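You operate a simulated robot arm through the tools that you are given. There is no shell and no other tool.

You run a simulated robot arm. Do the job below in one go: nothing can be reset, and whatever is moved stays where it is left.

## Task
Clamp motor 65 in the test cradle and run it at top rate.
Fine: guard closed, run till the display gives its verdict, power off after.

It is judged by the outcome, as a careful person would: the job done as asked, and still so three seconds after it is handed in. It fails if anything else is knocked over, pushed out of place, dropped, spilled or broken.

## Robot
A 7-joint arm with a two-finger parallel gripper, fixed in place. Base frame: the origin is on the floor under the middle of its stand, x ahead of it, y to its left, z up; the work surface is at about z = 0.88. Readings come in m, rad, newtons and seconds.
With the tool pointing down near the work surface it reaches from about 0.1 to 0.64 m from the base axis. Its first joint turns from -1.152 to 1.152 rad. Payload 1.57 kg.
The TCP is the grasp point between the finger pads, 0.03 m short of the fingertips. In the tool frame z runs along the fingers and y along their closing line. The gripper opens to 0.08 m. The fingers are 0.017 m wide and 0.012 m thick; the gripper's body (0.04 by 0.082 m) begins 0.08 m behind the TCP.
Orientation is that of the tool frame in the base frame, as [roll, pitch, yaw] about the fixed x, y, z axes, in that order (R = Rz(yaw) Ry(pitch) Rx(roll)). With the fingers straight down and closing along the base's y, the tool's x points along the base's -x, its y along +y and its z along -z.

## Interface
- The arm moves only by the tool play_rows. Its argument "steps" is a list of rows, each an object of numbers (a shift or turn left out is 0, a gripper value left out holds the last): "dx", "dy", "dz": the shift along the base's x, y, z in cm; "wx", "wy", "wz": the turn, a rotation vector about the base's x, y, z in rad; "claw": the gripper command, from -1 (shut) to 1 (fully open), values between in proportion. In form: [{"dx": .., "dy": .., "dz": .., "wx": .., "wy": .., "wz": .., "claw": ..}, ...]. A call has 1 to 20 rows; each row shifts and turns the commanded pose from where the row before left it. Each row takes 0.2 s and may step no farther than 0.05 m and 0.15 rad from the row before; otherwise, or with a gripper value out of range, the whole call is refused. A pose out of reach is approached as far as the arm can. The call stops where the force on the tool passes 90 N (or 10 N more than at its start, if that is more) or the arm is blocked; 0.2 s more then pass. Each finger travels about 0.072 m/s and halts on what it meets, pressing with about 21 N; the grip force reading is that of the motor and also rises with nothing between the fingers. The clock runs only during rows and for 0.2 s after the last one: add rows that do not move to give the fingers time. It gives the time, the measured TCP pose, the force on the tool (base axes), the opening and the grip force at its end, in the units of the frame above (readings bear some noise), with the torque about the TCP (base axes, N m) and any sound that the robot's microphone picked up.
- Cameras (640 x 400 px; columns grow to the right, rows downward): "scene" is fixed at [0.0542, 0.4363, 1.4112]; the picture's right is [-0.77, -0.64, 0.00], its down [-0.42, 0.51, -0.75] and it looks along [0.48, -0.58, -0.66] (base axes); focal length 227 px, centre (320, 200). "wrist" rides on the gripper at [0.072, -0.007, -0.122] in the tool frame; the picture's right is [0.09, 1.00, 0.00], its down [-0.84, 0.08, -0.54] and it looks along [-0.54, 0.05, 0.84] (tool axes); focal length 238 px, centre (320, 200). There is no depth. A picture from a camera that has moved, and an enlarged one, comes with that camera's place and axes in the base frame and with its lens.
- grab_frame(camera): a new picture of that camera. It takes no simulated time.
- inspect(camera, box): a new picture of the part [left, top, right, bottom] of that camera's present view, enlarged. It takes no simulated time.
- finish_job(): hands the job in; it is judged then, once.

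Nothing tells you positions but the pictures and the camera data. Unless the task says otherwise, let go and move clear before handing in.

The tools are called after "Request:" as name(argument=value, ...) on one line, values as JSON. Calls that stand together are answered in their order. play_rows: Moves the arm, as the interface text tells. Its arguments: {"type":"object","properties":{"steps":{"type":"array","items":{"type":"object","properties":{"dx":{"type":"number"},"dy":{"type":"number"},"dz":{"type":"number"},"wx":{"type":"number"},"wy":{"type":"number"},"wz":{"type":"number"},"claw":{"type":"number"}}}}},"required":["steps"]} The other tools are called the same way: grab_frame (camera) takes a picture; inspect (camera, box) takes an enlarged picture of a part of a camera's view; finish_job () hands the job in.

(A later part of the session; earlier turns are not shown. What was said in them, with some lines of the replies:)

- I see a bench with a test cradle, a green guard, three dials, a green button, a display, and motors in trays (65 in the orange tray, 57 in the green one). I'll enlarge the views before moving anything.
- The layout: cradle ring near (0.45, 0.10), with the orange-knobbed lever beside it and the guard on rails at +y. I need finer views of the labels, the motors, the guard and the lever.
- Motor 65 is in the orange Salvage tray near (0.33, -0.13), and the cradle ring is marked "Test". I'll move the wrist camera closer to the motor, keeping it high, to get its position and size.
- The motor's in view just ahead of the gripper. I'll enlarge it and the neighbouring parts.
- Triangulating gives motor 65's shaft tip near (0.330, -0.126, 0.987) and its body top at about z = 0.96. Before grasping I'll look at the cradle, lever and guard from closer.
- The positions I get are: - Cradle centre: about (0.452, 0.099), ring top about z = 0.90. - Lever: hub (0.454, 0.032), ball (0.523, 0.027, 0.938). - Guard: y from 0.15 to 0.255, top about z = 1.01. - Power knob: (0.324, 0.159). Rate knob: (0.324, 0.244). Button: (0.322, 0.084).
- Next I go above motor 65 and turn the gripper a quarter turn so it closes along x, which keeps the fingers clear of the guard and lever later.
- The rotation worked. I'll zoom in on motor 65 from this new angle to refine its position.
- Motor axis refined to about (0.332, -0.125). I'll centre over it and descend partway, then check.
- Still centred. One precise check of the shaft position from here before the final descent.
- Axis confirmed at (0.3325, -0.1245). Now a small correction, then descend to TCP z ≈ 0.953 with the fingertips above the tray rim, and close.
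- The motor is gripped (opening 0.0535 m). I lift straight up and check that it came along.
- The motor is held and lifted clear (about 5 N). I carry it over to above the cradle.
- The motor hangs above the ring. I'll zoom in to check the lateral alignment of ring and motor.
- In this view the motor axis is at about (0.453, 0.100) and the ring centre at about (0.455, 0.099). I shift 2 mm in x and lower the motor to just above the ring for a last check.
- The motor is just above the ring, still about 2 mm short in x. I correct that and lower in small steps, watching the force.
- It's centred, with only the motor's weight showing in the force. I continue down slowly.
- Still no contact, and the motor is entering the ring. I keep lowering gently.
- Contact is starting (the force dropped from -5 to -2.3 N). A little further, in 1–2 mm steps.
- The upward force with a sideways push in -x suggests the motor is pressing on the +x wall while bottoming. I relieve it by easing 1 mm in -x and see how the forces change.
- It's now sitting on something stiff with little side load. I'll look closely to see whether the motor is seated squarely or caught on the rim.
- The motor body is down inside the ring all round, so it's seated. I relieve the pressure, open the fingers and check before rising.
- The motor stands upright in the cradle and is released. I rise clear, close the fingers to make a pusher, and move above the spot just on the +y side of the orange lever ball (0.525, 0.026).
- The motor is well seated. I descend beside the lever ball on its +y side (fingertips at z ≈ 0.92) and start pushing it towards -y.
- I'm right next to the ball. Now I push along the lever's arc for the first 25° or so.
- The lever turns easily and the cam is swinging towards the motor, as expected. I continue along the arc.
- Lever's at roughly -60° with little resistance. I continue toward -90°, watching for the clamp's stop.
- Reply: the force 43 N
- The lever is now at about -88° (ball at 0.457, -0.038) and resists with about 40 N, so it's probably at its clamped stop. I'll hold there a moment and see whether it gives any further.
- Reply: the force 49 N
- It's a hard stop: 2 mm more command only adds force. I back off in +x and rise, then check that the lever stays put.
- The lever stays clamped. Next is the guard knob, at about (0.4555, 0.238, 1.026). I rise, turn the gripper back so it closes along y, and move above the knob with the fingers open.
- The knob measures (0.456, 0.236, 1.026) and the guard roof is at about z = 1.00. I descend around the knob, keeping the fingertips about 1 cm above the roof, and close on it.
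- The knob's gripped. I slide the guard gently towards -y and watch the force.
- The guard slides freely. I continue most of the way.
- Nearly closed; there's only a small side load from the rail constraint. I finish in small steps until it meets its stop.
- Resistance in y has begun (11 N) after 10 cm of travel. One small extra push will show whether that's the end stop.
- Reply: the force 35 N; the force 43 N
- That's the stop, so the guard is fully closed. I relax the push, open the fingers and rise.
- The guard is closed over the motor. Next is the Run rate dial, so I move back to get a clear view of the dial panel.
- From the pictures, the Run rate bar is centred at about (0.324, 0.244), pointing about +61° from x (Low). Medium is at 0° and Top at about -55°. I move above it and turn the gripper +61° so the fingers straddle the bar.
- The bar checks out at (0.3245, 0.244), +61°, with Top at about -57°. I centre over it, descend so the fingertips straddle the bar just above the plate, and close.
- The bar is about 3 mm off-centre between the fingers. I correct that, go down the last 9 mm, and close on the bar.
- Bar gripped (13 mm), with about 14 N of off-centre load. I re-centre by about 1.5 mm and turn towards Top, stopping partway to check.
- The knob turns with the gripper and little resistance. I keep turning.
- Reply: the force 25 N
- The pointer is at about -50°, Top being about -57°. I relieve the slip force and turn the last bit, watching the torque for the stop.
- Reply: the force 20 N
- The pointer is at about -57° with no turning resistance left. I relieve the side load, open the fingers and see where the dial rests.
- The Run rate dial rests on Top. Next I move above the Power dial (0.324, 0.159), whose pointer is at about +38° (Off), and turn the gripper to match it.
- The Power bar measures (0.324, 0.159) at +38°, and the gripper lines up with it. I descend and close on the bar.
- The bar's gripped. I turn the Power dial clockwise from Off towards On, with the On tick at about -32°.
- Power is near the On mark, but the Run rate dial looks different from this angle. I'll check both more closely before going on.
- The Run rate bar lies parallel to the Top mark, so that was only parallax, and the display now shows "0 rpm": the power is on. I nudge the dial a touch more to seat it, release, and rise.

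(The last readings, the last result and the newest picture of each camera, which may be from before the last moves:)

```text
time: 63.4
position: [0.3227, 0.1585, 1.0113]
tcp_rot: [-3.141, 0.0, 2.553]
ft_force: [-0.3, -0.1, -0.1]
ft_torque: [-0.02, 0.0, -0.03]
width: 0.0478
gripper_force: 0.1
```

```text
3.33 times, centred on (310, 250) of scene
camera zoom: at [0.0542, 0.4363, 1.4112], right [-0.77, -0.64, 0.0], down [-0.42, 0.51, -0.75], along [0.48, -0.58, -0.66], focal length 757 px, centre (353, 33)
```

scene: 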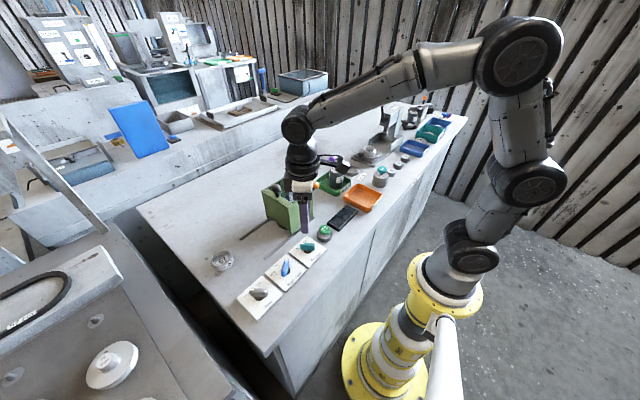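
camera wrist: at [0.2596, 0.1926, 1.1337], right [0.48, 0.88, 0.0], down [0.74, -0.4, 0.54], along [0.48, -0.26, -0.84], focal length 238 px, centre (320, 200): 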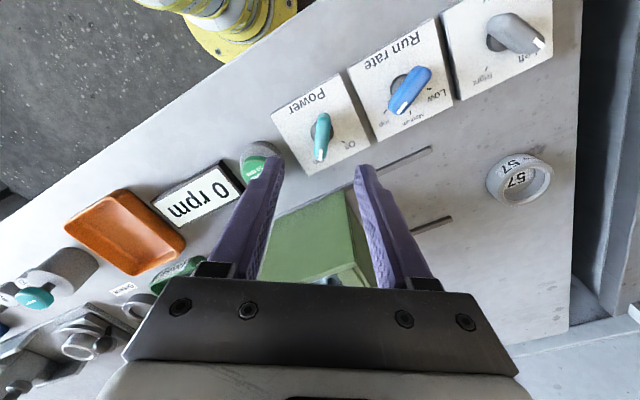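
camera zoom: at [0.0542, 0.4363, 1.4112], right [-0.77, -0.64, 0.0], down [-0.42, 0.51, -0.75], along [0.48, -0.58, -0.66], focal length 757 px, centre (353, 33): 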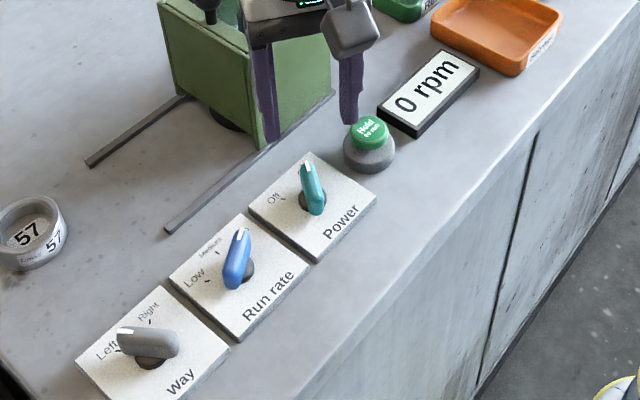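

Power is on and the dial rests at On. Now I close the fingers and move above the "Hold to run" button at about (0.323, 0.085).

Request:
play_rows(steps=[{"dy": -2.5, "claw": -1}, {"dy": -2.5}, {"dy": -2.4}, {}, {}])

Request:
grab_frame(camera="wrist")

Request:
inspect(camera="scene", box=[280, 180, 380, 270])

```text
time: 64.6
position: [0.3228, 0.0849, 1.011]
tcp_rot: [3.14, 0.0, 2.555]
ft_force: [-0.4, 0.2, 0.4]
ft_torque: [0.04, 0.01, -0.02]
width: 0.0
gripper_force: 21.4
```

```text
taken
camera wrist: at [0.2589, 0.1198, 1.1338], right [0.48, 0.88, 0.0], down [0.74, -0.4, 0.54], along [0.48, -0.26, -0.84], focal length 238 px, centre (320, 200)
```

wrist: 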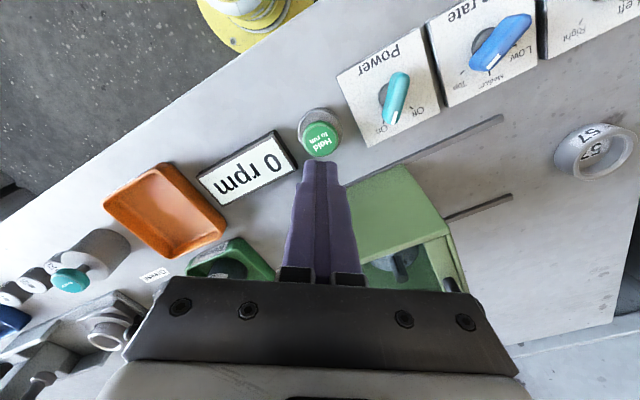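

```text
4.44 times, centred on (330, 225) of scene
camera zoom: at [0.0542, 0.4363, 1.4112], right [-0.77, -0.64, 0.0], down [-0.42, 0.51, -0.75], along [0.48, -0.58, -0.66], focal length 1009 px, centre (276, 89)
```

zoom: 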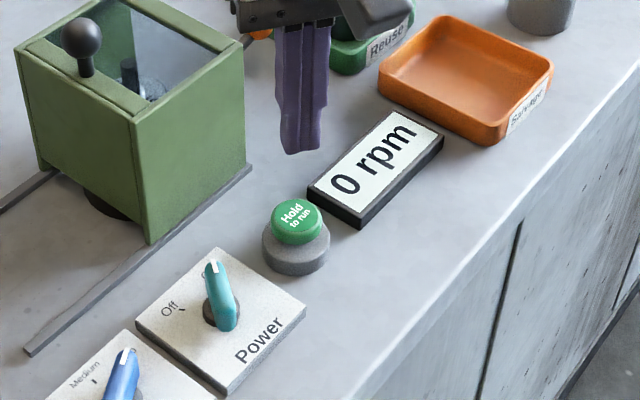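

I'm aligned over the button. I descend to just above it, then press gently while watching the force and display.

Request:
play_rows(steps=[{"dz": -3}, {"dz": -2}, {"dz": -0.8}, {}])

Request:
inspect(camera="scene", box=[280, 180, 380, 270])

```text
time: 65.6
position: [0.3252, 0.0848, 0.9538]
tcp_rot: [-3.142, -0.001, 2.554]
ft_force: [-0.2, 0.4, 0.5]
ft_torque: [0.03, -0.01, 0.02]
width: 0.0001
gripper_force: 21.1
```

```text
4.44 times, centred on (330, 225) of scene
camera zoom: at [0.0542, 0.4363, 1.4112], right [-0.77, -0.64, 0.0], down [-0.42, 0.51, -0.75], along [0.48, -0.58, -0.66], focal length 1009 px, centre (276, 89)
```

zoom: 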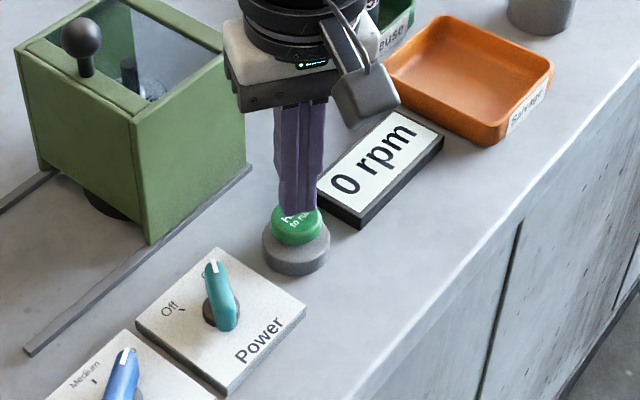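

The fingertips are just above the button. I press down in small steps.

Request:
play_rows(steps=[{"dz": -0.4}, {"dz": -0.4}, {"dz": -0.3}])

Request:
inspect(camera="scene", box=[280, 180, 380, 270])

```text
time: 66.4
position: [0.324, 0.0855, 0.9421]
tcp_rot: [3.139, -0.001, 2.554]
ft_force: [-0.3, 0.3, 1.0]
ft_torque: [0.02, 0.01, 0.02]
width: 0.0
gripper_force: 20.8
```

```text
4.44 times, centred on (330, 225) of scene
camera zoom: at [0.0542, 0.4363, 1.4112], right [-0.77, -0.64, 0.0], down [-0.42, 0.51, -0.75], along [0.48, -0.58, -0.66], focal length 1009 px, centre (276, 89)
```

zoom: 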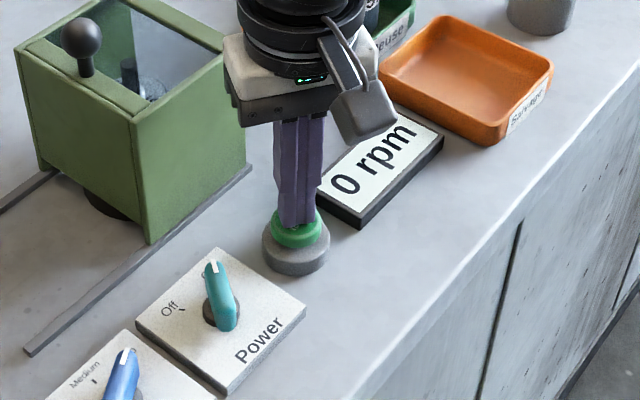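

Almost in contact. I continue pressing.

Request:
play_rows(steps=[{"dz": -0.3}, {"dz": -0.2}, {"dz": -0.2}])

Request:
inspect(camera="scene", box=[280, 180, 380, 270])

```text
time: 67.2
position: [0.3245, 0.0845, 0.9371]
tcp_rot: [3.139, 0.003, 2.554]
ft_force: [-9.8, -12.2, 34.5]
ft_torque: [-0.31, 0.29, -0.02]
width: 0.0
gripper_force: 20.6
heard: click
```

```text
4.44 times, centred on (330, 225) of scene
camera zoom: at [0.0536, 0.4359, 1.4114], right [-0.77, -0.64, 0.0], down [-0.42, 0.51, -0.75], along [0.48, -0.58, -0.66], focal length 1009 px, centre (276, 89)
```

zoom: 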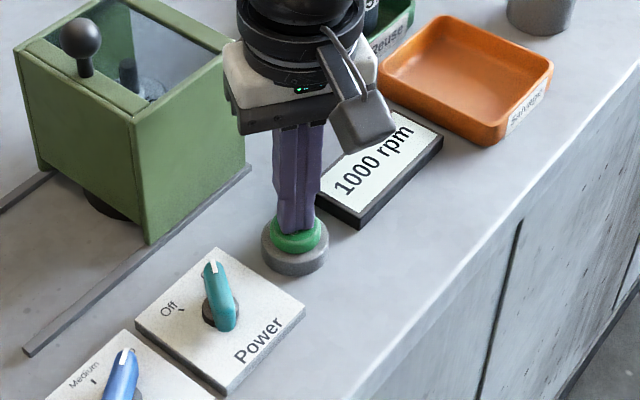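

Click heard and the display reads 1000 rpm, so the motor is spinning up. I hold steady and watch the display.

Request:
play_rows(steps=[{}, {}, {}, {}])

Request:
inspect(camera="scene", box=[280, 180, 380, 270])

```text
time: 68.2
position: [0.3249, 0.0857, 0.9365]
tcp_rot: [3.138, 0.003, 2.552]
ft_force: [-6.4, -17.3, 41.9]
ft_torque: [-0.56, 0.24, 0.02]
width: 0.0
gripper_force: 21.3
```

```text
4.44 times, centred on (330, 225) of scene
camera zoom: at [0.0536, 0.4357, 1.4114], right [-0.77, -0.64, 0.0], down [-0.42, 0.51, -0.75], along [0.48, -0.58, -0.66], focal length 1009 px, centre (276, 89)
```

zoom: 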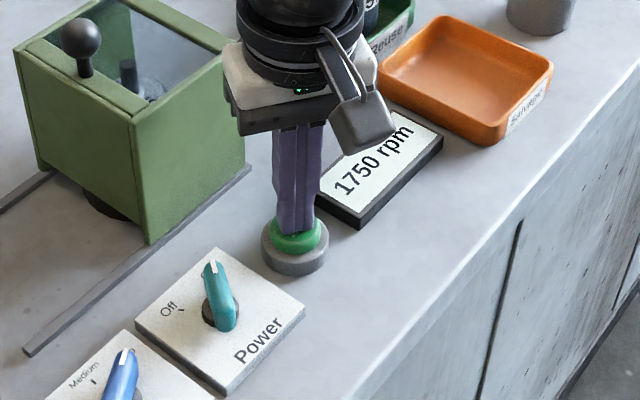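

It's rising (1750 rpm). I keep holding the button.

Request:
play_rows(steps=[{}, {}, {}, {}, {}, {}, {}, {}])

Request:
inspect(camera="scene", box=[280, 180, 380, 270])

Request:
grab_frame(camera="wrist")

```text
time: 70.0
position: [0.3249, 0.0868, 0.9364]
tcp_rot: [3.138, 0.004, 2.553]
ft_force: [-5.3, -15.4, 40.6]
ft_torque: [-0.44, 0.16, 0.0]
width: 0.0
gripper_force: 21.3
```

```text
4.44 times, centred on (330, 225) of scene
camera zoom: at [0.0536, 0.4358, 1.4114], right [-0.77, -0.64, 0.0], down [-0.42, 0.51, -0.75], along [0.48, -0.58, -0.66], focal length 1009 px, centre (276, 89)
```

zoom: 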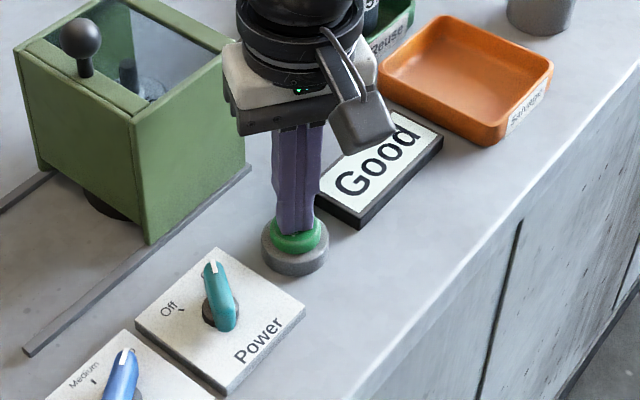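

```text
taken
camera wrist: at [0.2605, 0.1197, 1.0587], right [0.48, 0.88, 0.0], down [0.74, -0.4, 0.54], along [0.48, -0.26, -0.84], focal length 238 px, centre (320, 200)
```

wrist: 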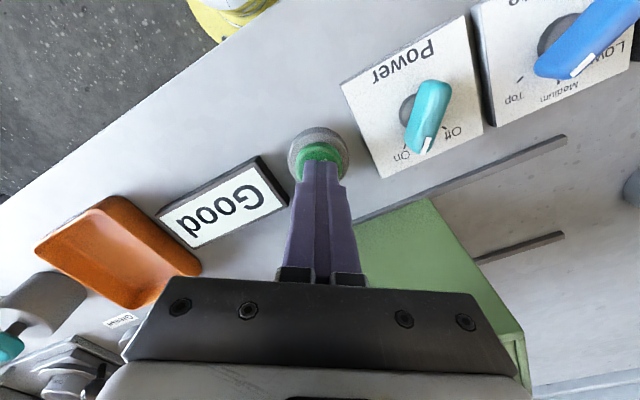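

The display gives its verdict: "Good". I release the button by rising straight up, then go on to switch the power off.

Request:
play_rows(steps=[{"dz": 1}, {"dz": 2}, {"dz": 3}, {"dz": 2.5}, {}])

Request:
inspect(camera="scene", box=[240, 180, 380, 310])

Request:
grab_frame(camera="wrist")

```text
time: 71.2
position: [0.3233, 0.0864, 1.0191]
tcp_rot: [3.141, 0.0, 2.552]
ft_force: [-0.3, -0.2, 0.2]
ft_torque: [0.0, 0.0, -0.03]
width: 0.0
gripper_force: 21.3
```

```text
3.08 times, centred on (310, 245) of scene
camera zoom: at [0.0542, 0.4363, 1.4112], right [-0.77, -0.64, 0.0], down [-0.42, 0.51, -0.75], along [0.48, -0.58, -0.66], focal length 698 px, centre (351, 62)
```

zoom: 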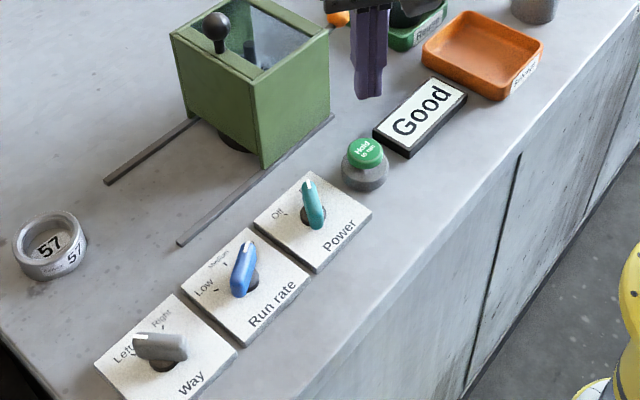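

```text
taken
camera wrist: at [0.2592, 0.1195, 1.1422], right [0.48, 0.88, 0.0], down [0.74, -0.4, 0.54], along [0.48, -0.26, -0.84], focal length 238 px, centre (320, 200)
```

wrist: 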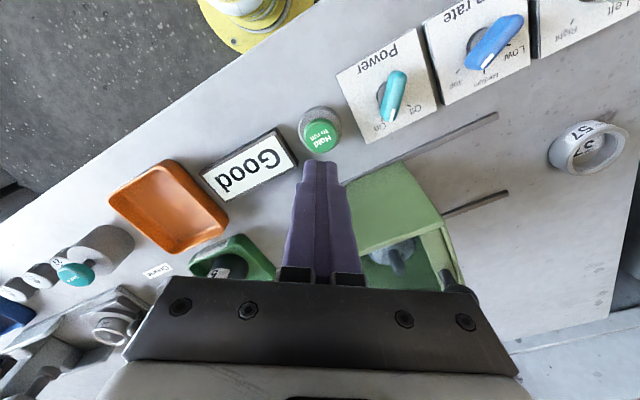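

The motor is stopped and "Good" remains on the display. I move back above the Power dial with the fingers open and check alignment with the bar.

Request:
play_rows(steps=[{"dy": 2.4, "claw": 0.2}, {"dy": 2.4}, {"dy": 2.5}, {}, {}])

Request:
inspect(camera="wrist", box=[240, 60, 400, 200])

```text
time: 72.4
position: [0.3238, 0.159, 1.0199]
tcp_rot: [-3.141, 0.0, 2.555]
ft_force: [0.7, 0.4, 1.4]
ft_torque: [0.02, 0.02, -0.01]
width: 0.0481
gripper_force: 0.1
```

```text
2.86 times, centred on (320, 130) of wrist
camera zoom: at [0.2594, 0.1929, 1.1428], right [0.48, 0.88, 0.0], down [0.74, -0.4, 0.54], along [0.48, -0.26, -0.84], focal length 681 px, centre (320, 400)
```

zoom: 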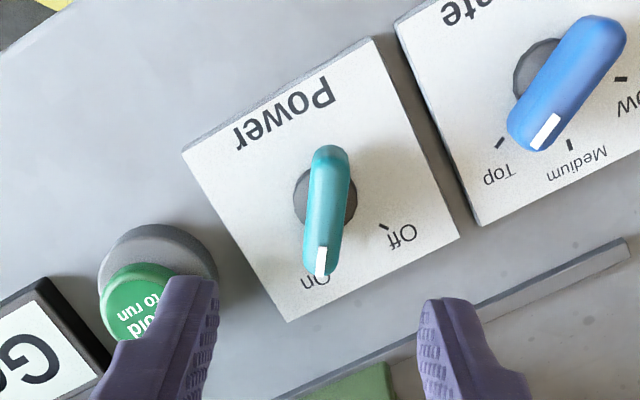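

The Power bar lines up with the fingers. I descend, grip, and turn it back to Off.

Request:
play_rows(steps=[{"dx": 0.1, "dz": -2.5}, {"dz": -3}, {"dz": -2.5}, {"dz": -1.4}, {}, {"claw": -0.2}, {"claw": -1}, {"claw": -1}, {}])

Request:
inspect(camera="wrist", box=[240, 100, 400, 260])

```text
time: 74.4
position: [0.3262, 0.1583, 0.925]
tcp_rot: [3.14, 0.001, 2.552]
ft_force: [3.9, 11.4, -7.0]
ft_torque: [-0.09, -0.08, -0.05]
width: 0.0131
gripper_force: 30.1
```

```text
2.50 times, centred on (320, 180) of wrist
camera zoom: at [0.2622, 0.193, 1.0483], right [0.48, 0.88, 0.0], down [0.74, -0.4, 0.54], along [0.48, -0.26, -0.84], focal length 596 px, centre (320, 250)
```

zoom: 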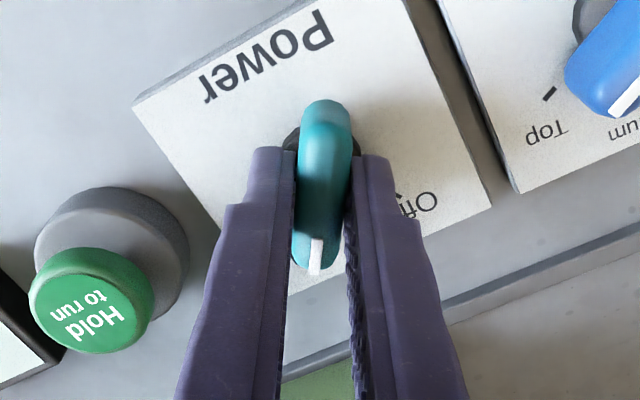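

Gripped. I turn it counter-clockwise about 72° back to Off.

Request:
play_rows(steps=[{"dx": 0.04, "dy": 0.08}, {"wz": 0.126}, {"wz": 0.126}, {"wz": 0.126}, {"wz": 0.126}, {"wz": 0.126}, {"wz": 0.126}, {"wz": 0.126}, {"wz": 0.126}, {"wz": 0.126}, {"wz": 0.126}, {}])

Request:
inspect(camera="wrist", box=[240, 100, 400, 260])

Request:
inspect(camera="scene", box=[240, 180, 380, 310])

```text
time: 77.0
position: [0.3255, 0.16, 0.9254]
tcp_rot: [-3.141, 0.002, -2.47]
ft_force: [5.1, 23.7, -5.1]
ft_torque: [0.3, 0.08, -0.61]
width: 0.0136
gripper_force: 30.0
```

```text
2.50 times, centred on (320, 180) of wrist
camera zoom: at [0.2733, 0.1099, 1.0483], right [-0.69, 0.72, 0.0], down [0.61, 0.58, 0.54], along [0.39, 0.38, -0.84], focal length 596 px, centre (320, 250)
```

zoom: 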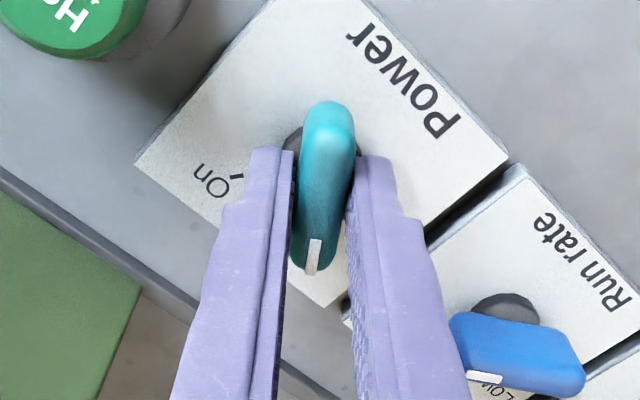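

```text
3.08 times, centred on (310, 245) of scene
camera zoom: at [0.0544, 0.4369, 1.411], right [-0.77, -0.64, 0.0], down [-0.42, 0.51, -0.75], along [0.48, -0.58, -0.66], focal length 698 px, centre (351, 62)
```

zoom: 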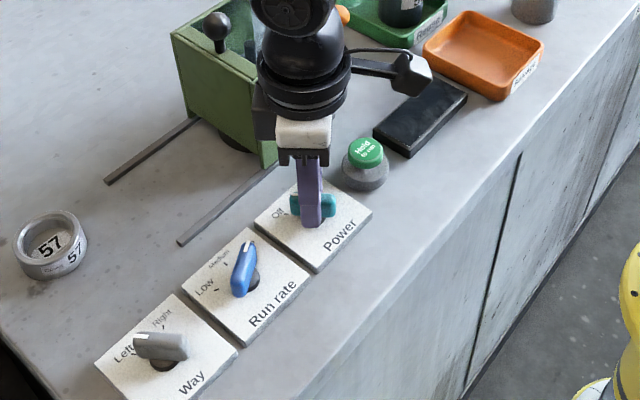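

The display has gone dark, and the dial is at its Off stop. I relieve the load, open, and rise clear.

Request:
play_rows(steps=[{"dy": 0.15, "wz": -0.03}, {"claw": -0.4}, {"claw": 0.2}, {}, {"dz": 2.5}, {"dz": 3}, {"dz": 4}, {"dz": 4}, {}])

Request:
grab_frame(camera="scene")

Request:
grab_frame(camera="wrist")

Request:
inspect(camera="scene", box=[240, 180, 380, 310])

```text
time: 79.0
position: [0.3251, 0.1602, 1.061]
tcp_rot: [-3.141, 0.001, -2.499]
ft_force: [-0.1, -0.1, -0.4]
ft_torque: [0.01, 0.0, 0.02]
width: 0.048
gripper_force: 0.1
```

```text
taken
```

scene: 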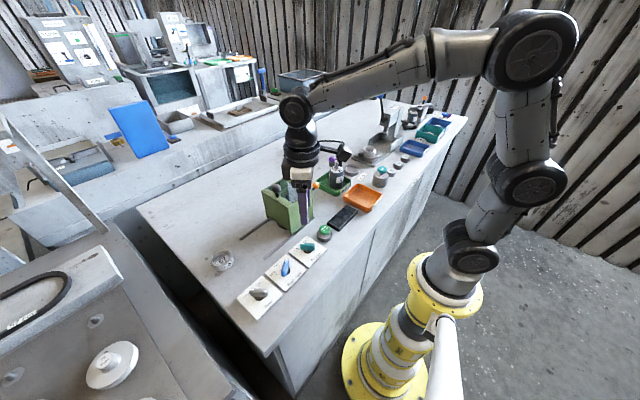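

```text
taken
camera wrist: at [0.2713, 0.1108, 1.1838], right [-0.67, 0.74, 0.0], down [0.62, 0.56, 0.54], along [0.4, 0.36, -0.84], focal length 238 px, centre (320, 200)
```

wrist: 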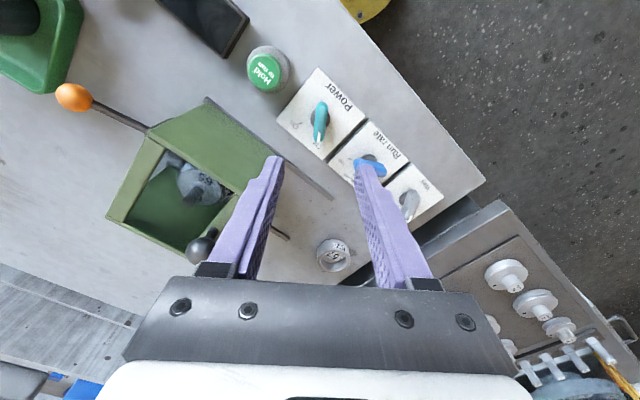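

```text
3.08 times, centred on (310, 245) of scene
camera zoom: at [0.0542, 0.4363, 1.4112], right [-0.77, -0.64, 0.0], down [-0.42, 0.51, -0.75], along [0.48, -0.58, -0.66], focal length 698 px, centre (351, 62)
```

zoom: 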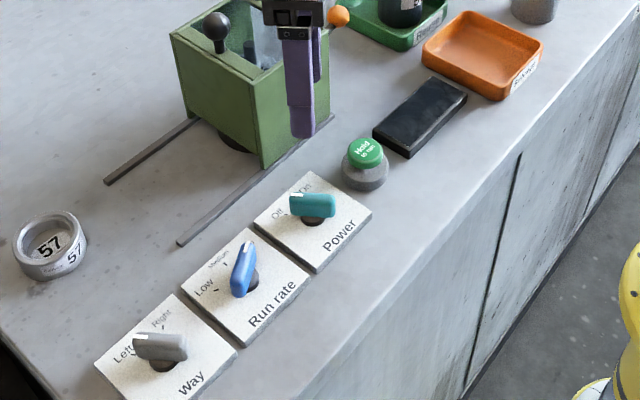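

Power is off, the display is dark, the guard is closed, and the motor is still clamped. I lift the arm well clear and take a last look around.

Request:
play_rows(steps=[{"dz": 4}, {"dz": 4, "dx": -1}, {"dz": 4, "dx": -2}, {"dz": 3, "dx": -2}, {}, {}])

Request:
inspect(camera="scene", box=[200, 150, 400, 310])

Request:
grab_frame(camera="wrist")

```text
time: 80.4
position: [0.2763, 0.1611, 1.2118]
tcp_rot: [3.14, 0.0, -2.499]
ft_force: [-0.5, -0.7, 0.8]
ft_torque: [0.0, 0.0, -0.01]
width: 0.0481
gripper_force: 0.1
```

```text
2.50 times, centred on (300, 230) of scene
camera zoom: at [0.0542, 0.4363, 1.4112], right [-0.77, -0.64, 0.0], down [-0.42, 0.51, -0.75], along [0.48, -0.58, -0.66], focal length 568 px, centre (370, 125)
```

zoom: 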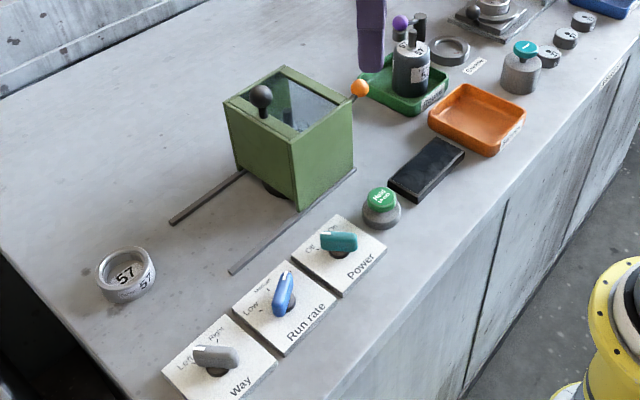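

```text
taken
camera wrist: at [0.2231, 0.1126, 1.3351], right [-0.67, 0.74, 0.0], down [0.62, 0.56, 0.54], along [0.4, 0.36, -0.84], focal length 238 px, centre (320, 200)
```

wrist: 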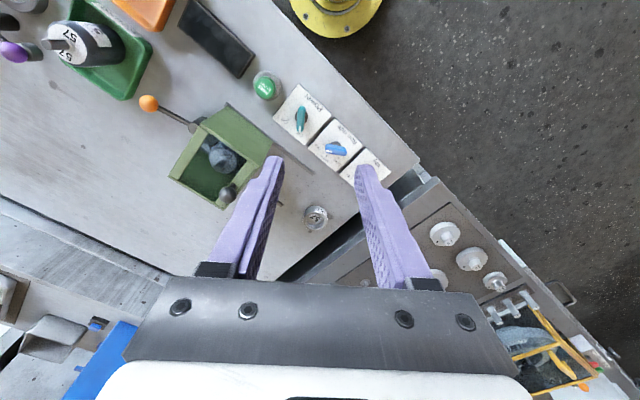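

Everything is as asked: motor 65 is clamped in the cradle, the guard is closed, it ran at Top until the display gave "Good", and the power is back off. Nothing else was disturbed and the arm is clear, so I hand in the job.

Request:
finish_job()

```text
The job is handed in.
```

Motor 65 is clamped in the test cradle and ran at the Top rate with the guard closed until the display gave its verdict, "Good". I then let go of the run button and turned the power off.

- **Cradle:** I moved the motor from the orange Salvage tray into the Test ring and turned the clamp lever to its stop. The motor is still clamped there with the guard closed.
- **Run:** I saw 1000 and then 1750 rpm on the display before the verdict.
- **Dials:** Power is back at Off and the display is dark. Run rate is still at Top. I left Way at Left, since you didn't specify a direction.

The last pictures show nothing else moved or knocked over, and the arm is empty and clear of the bench.
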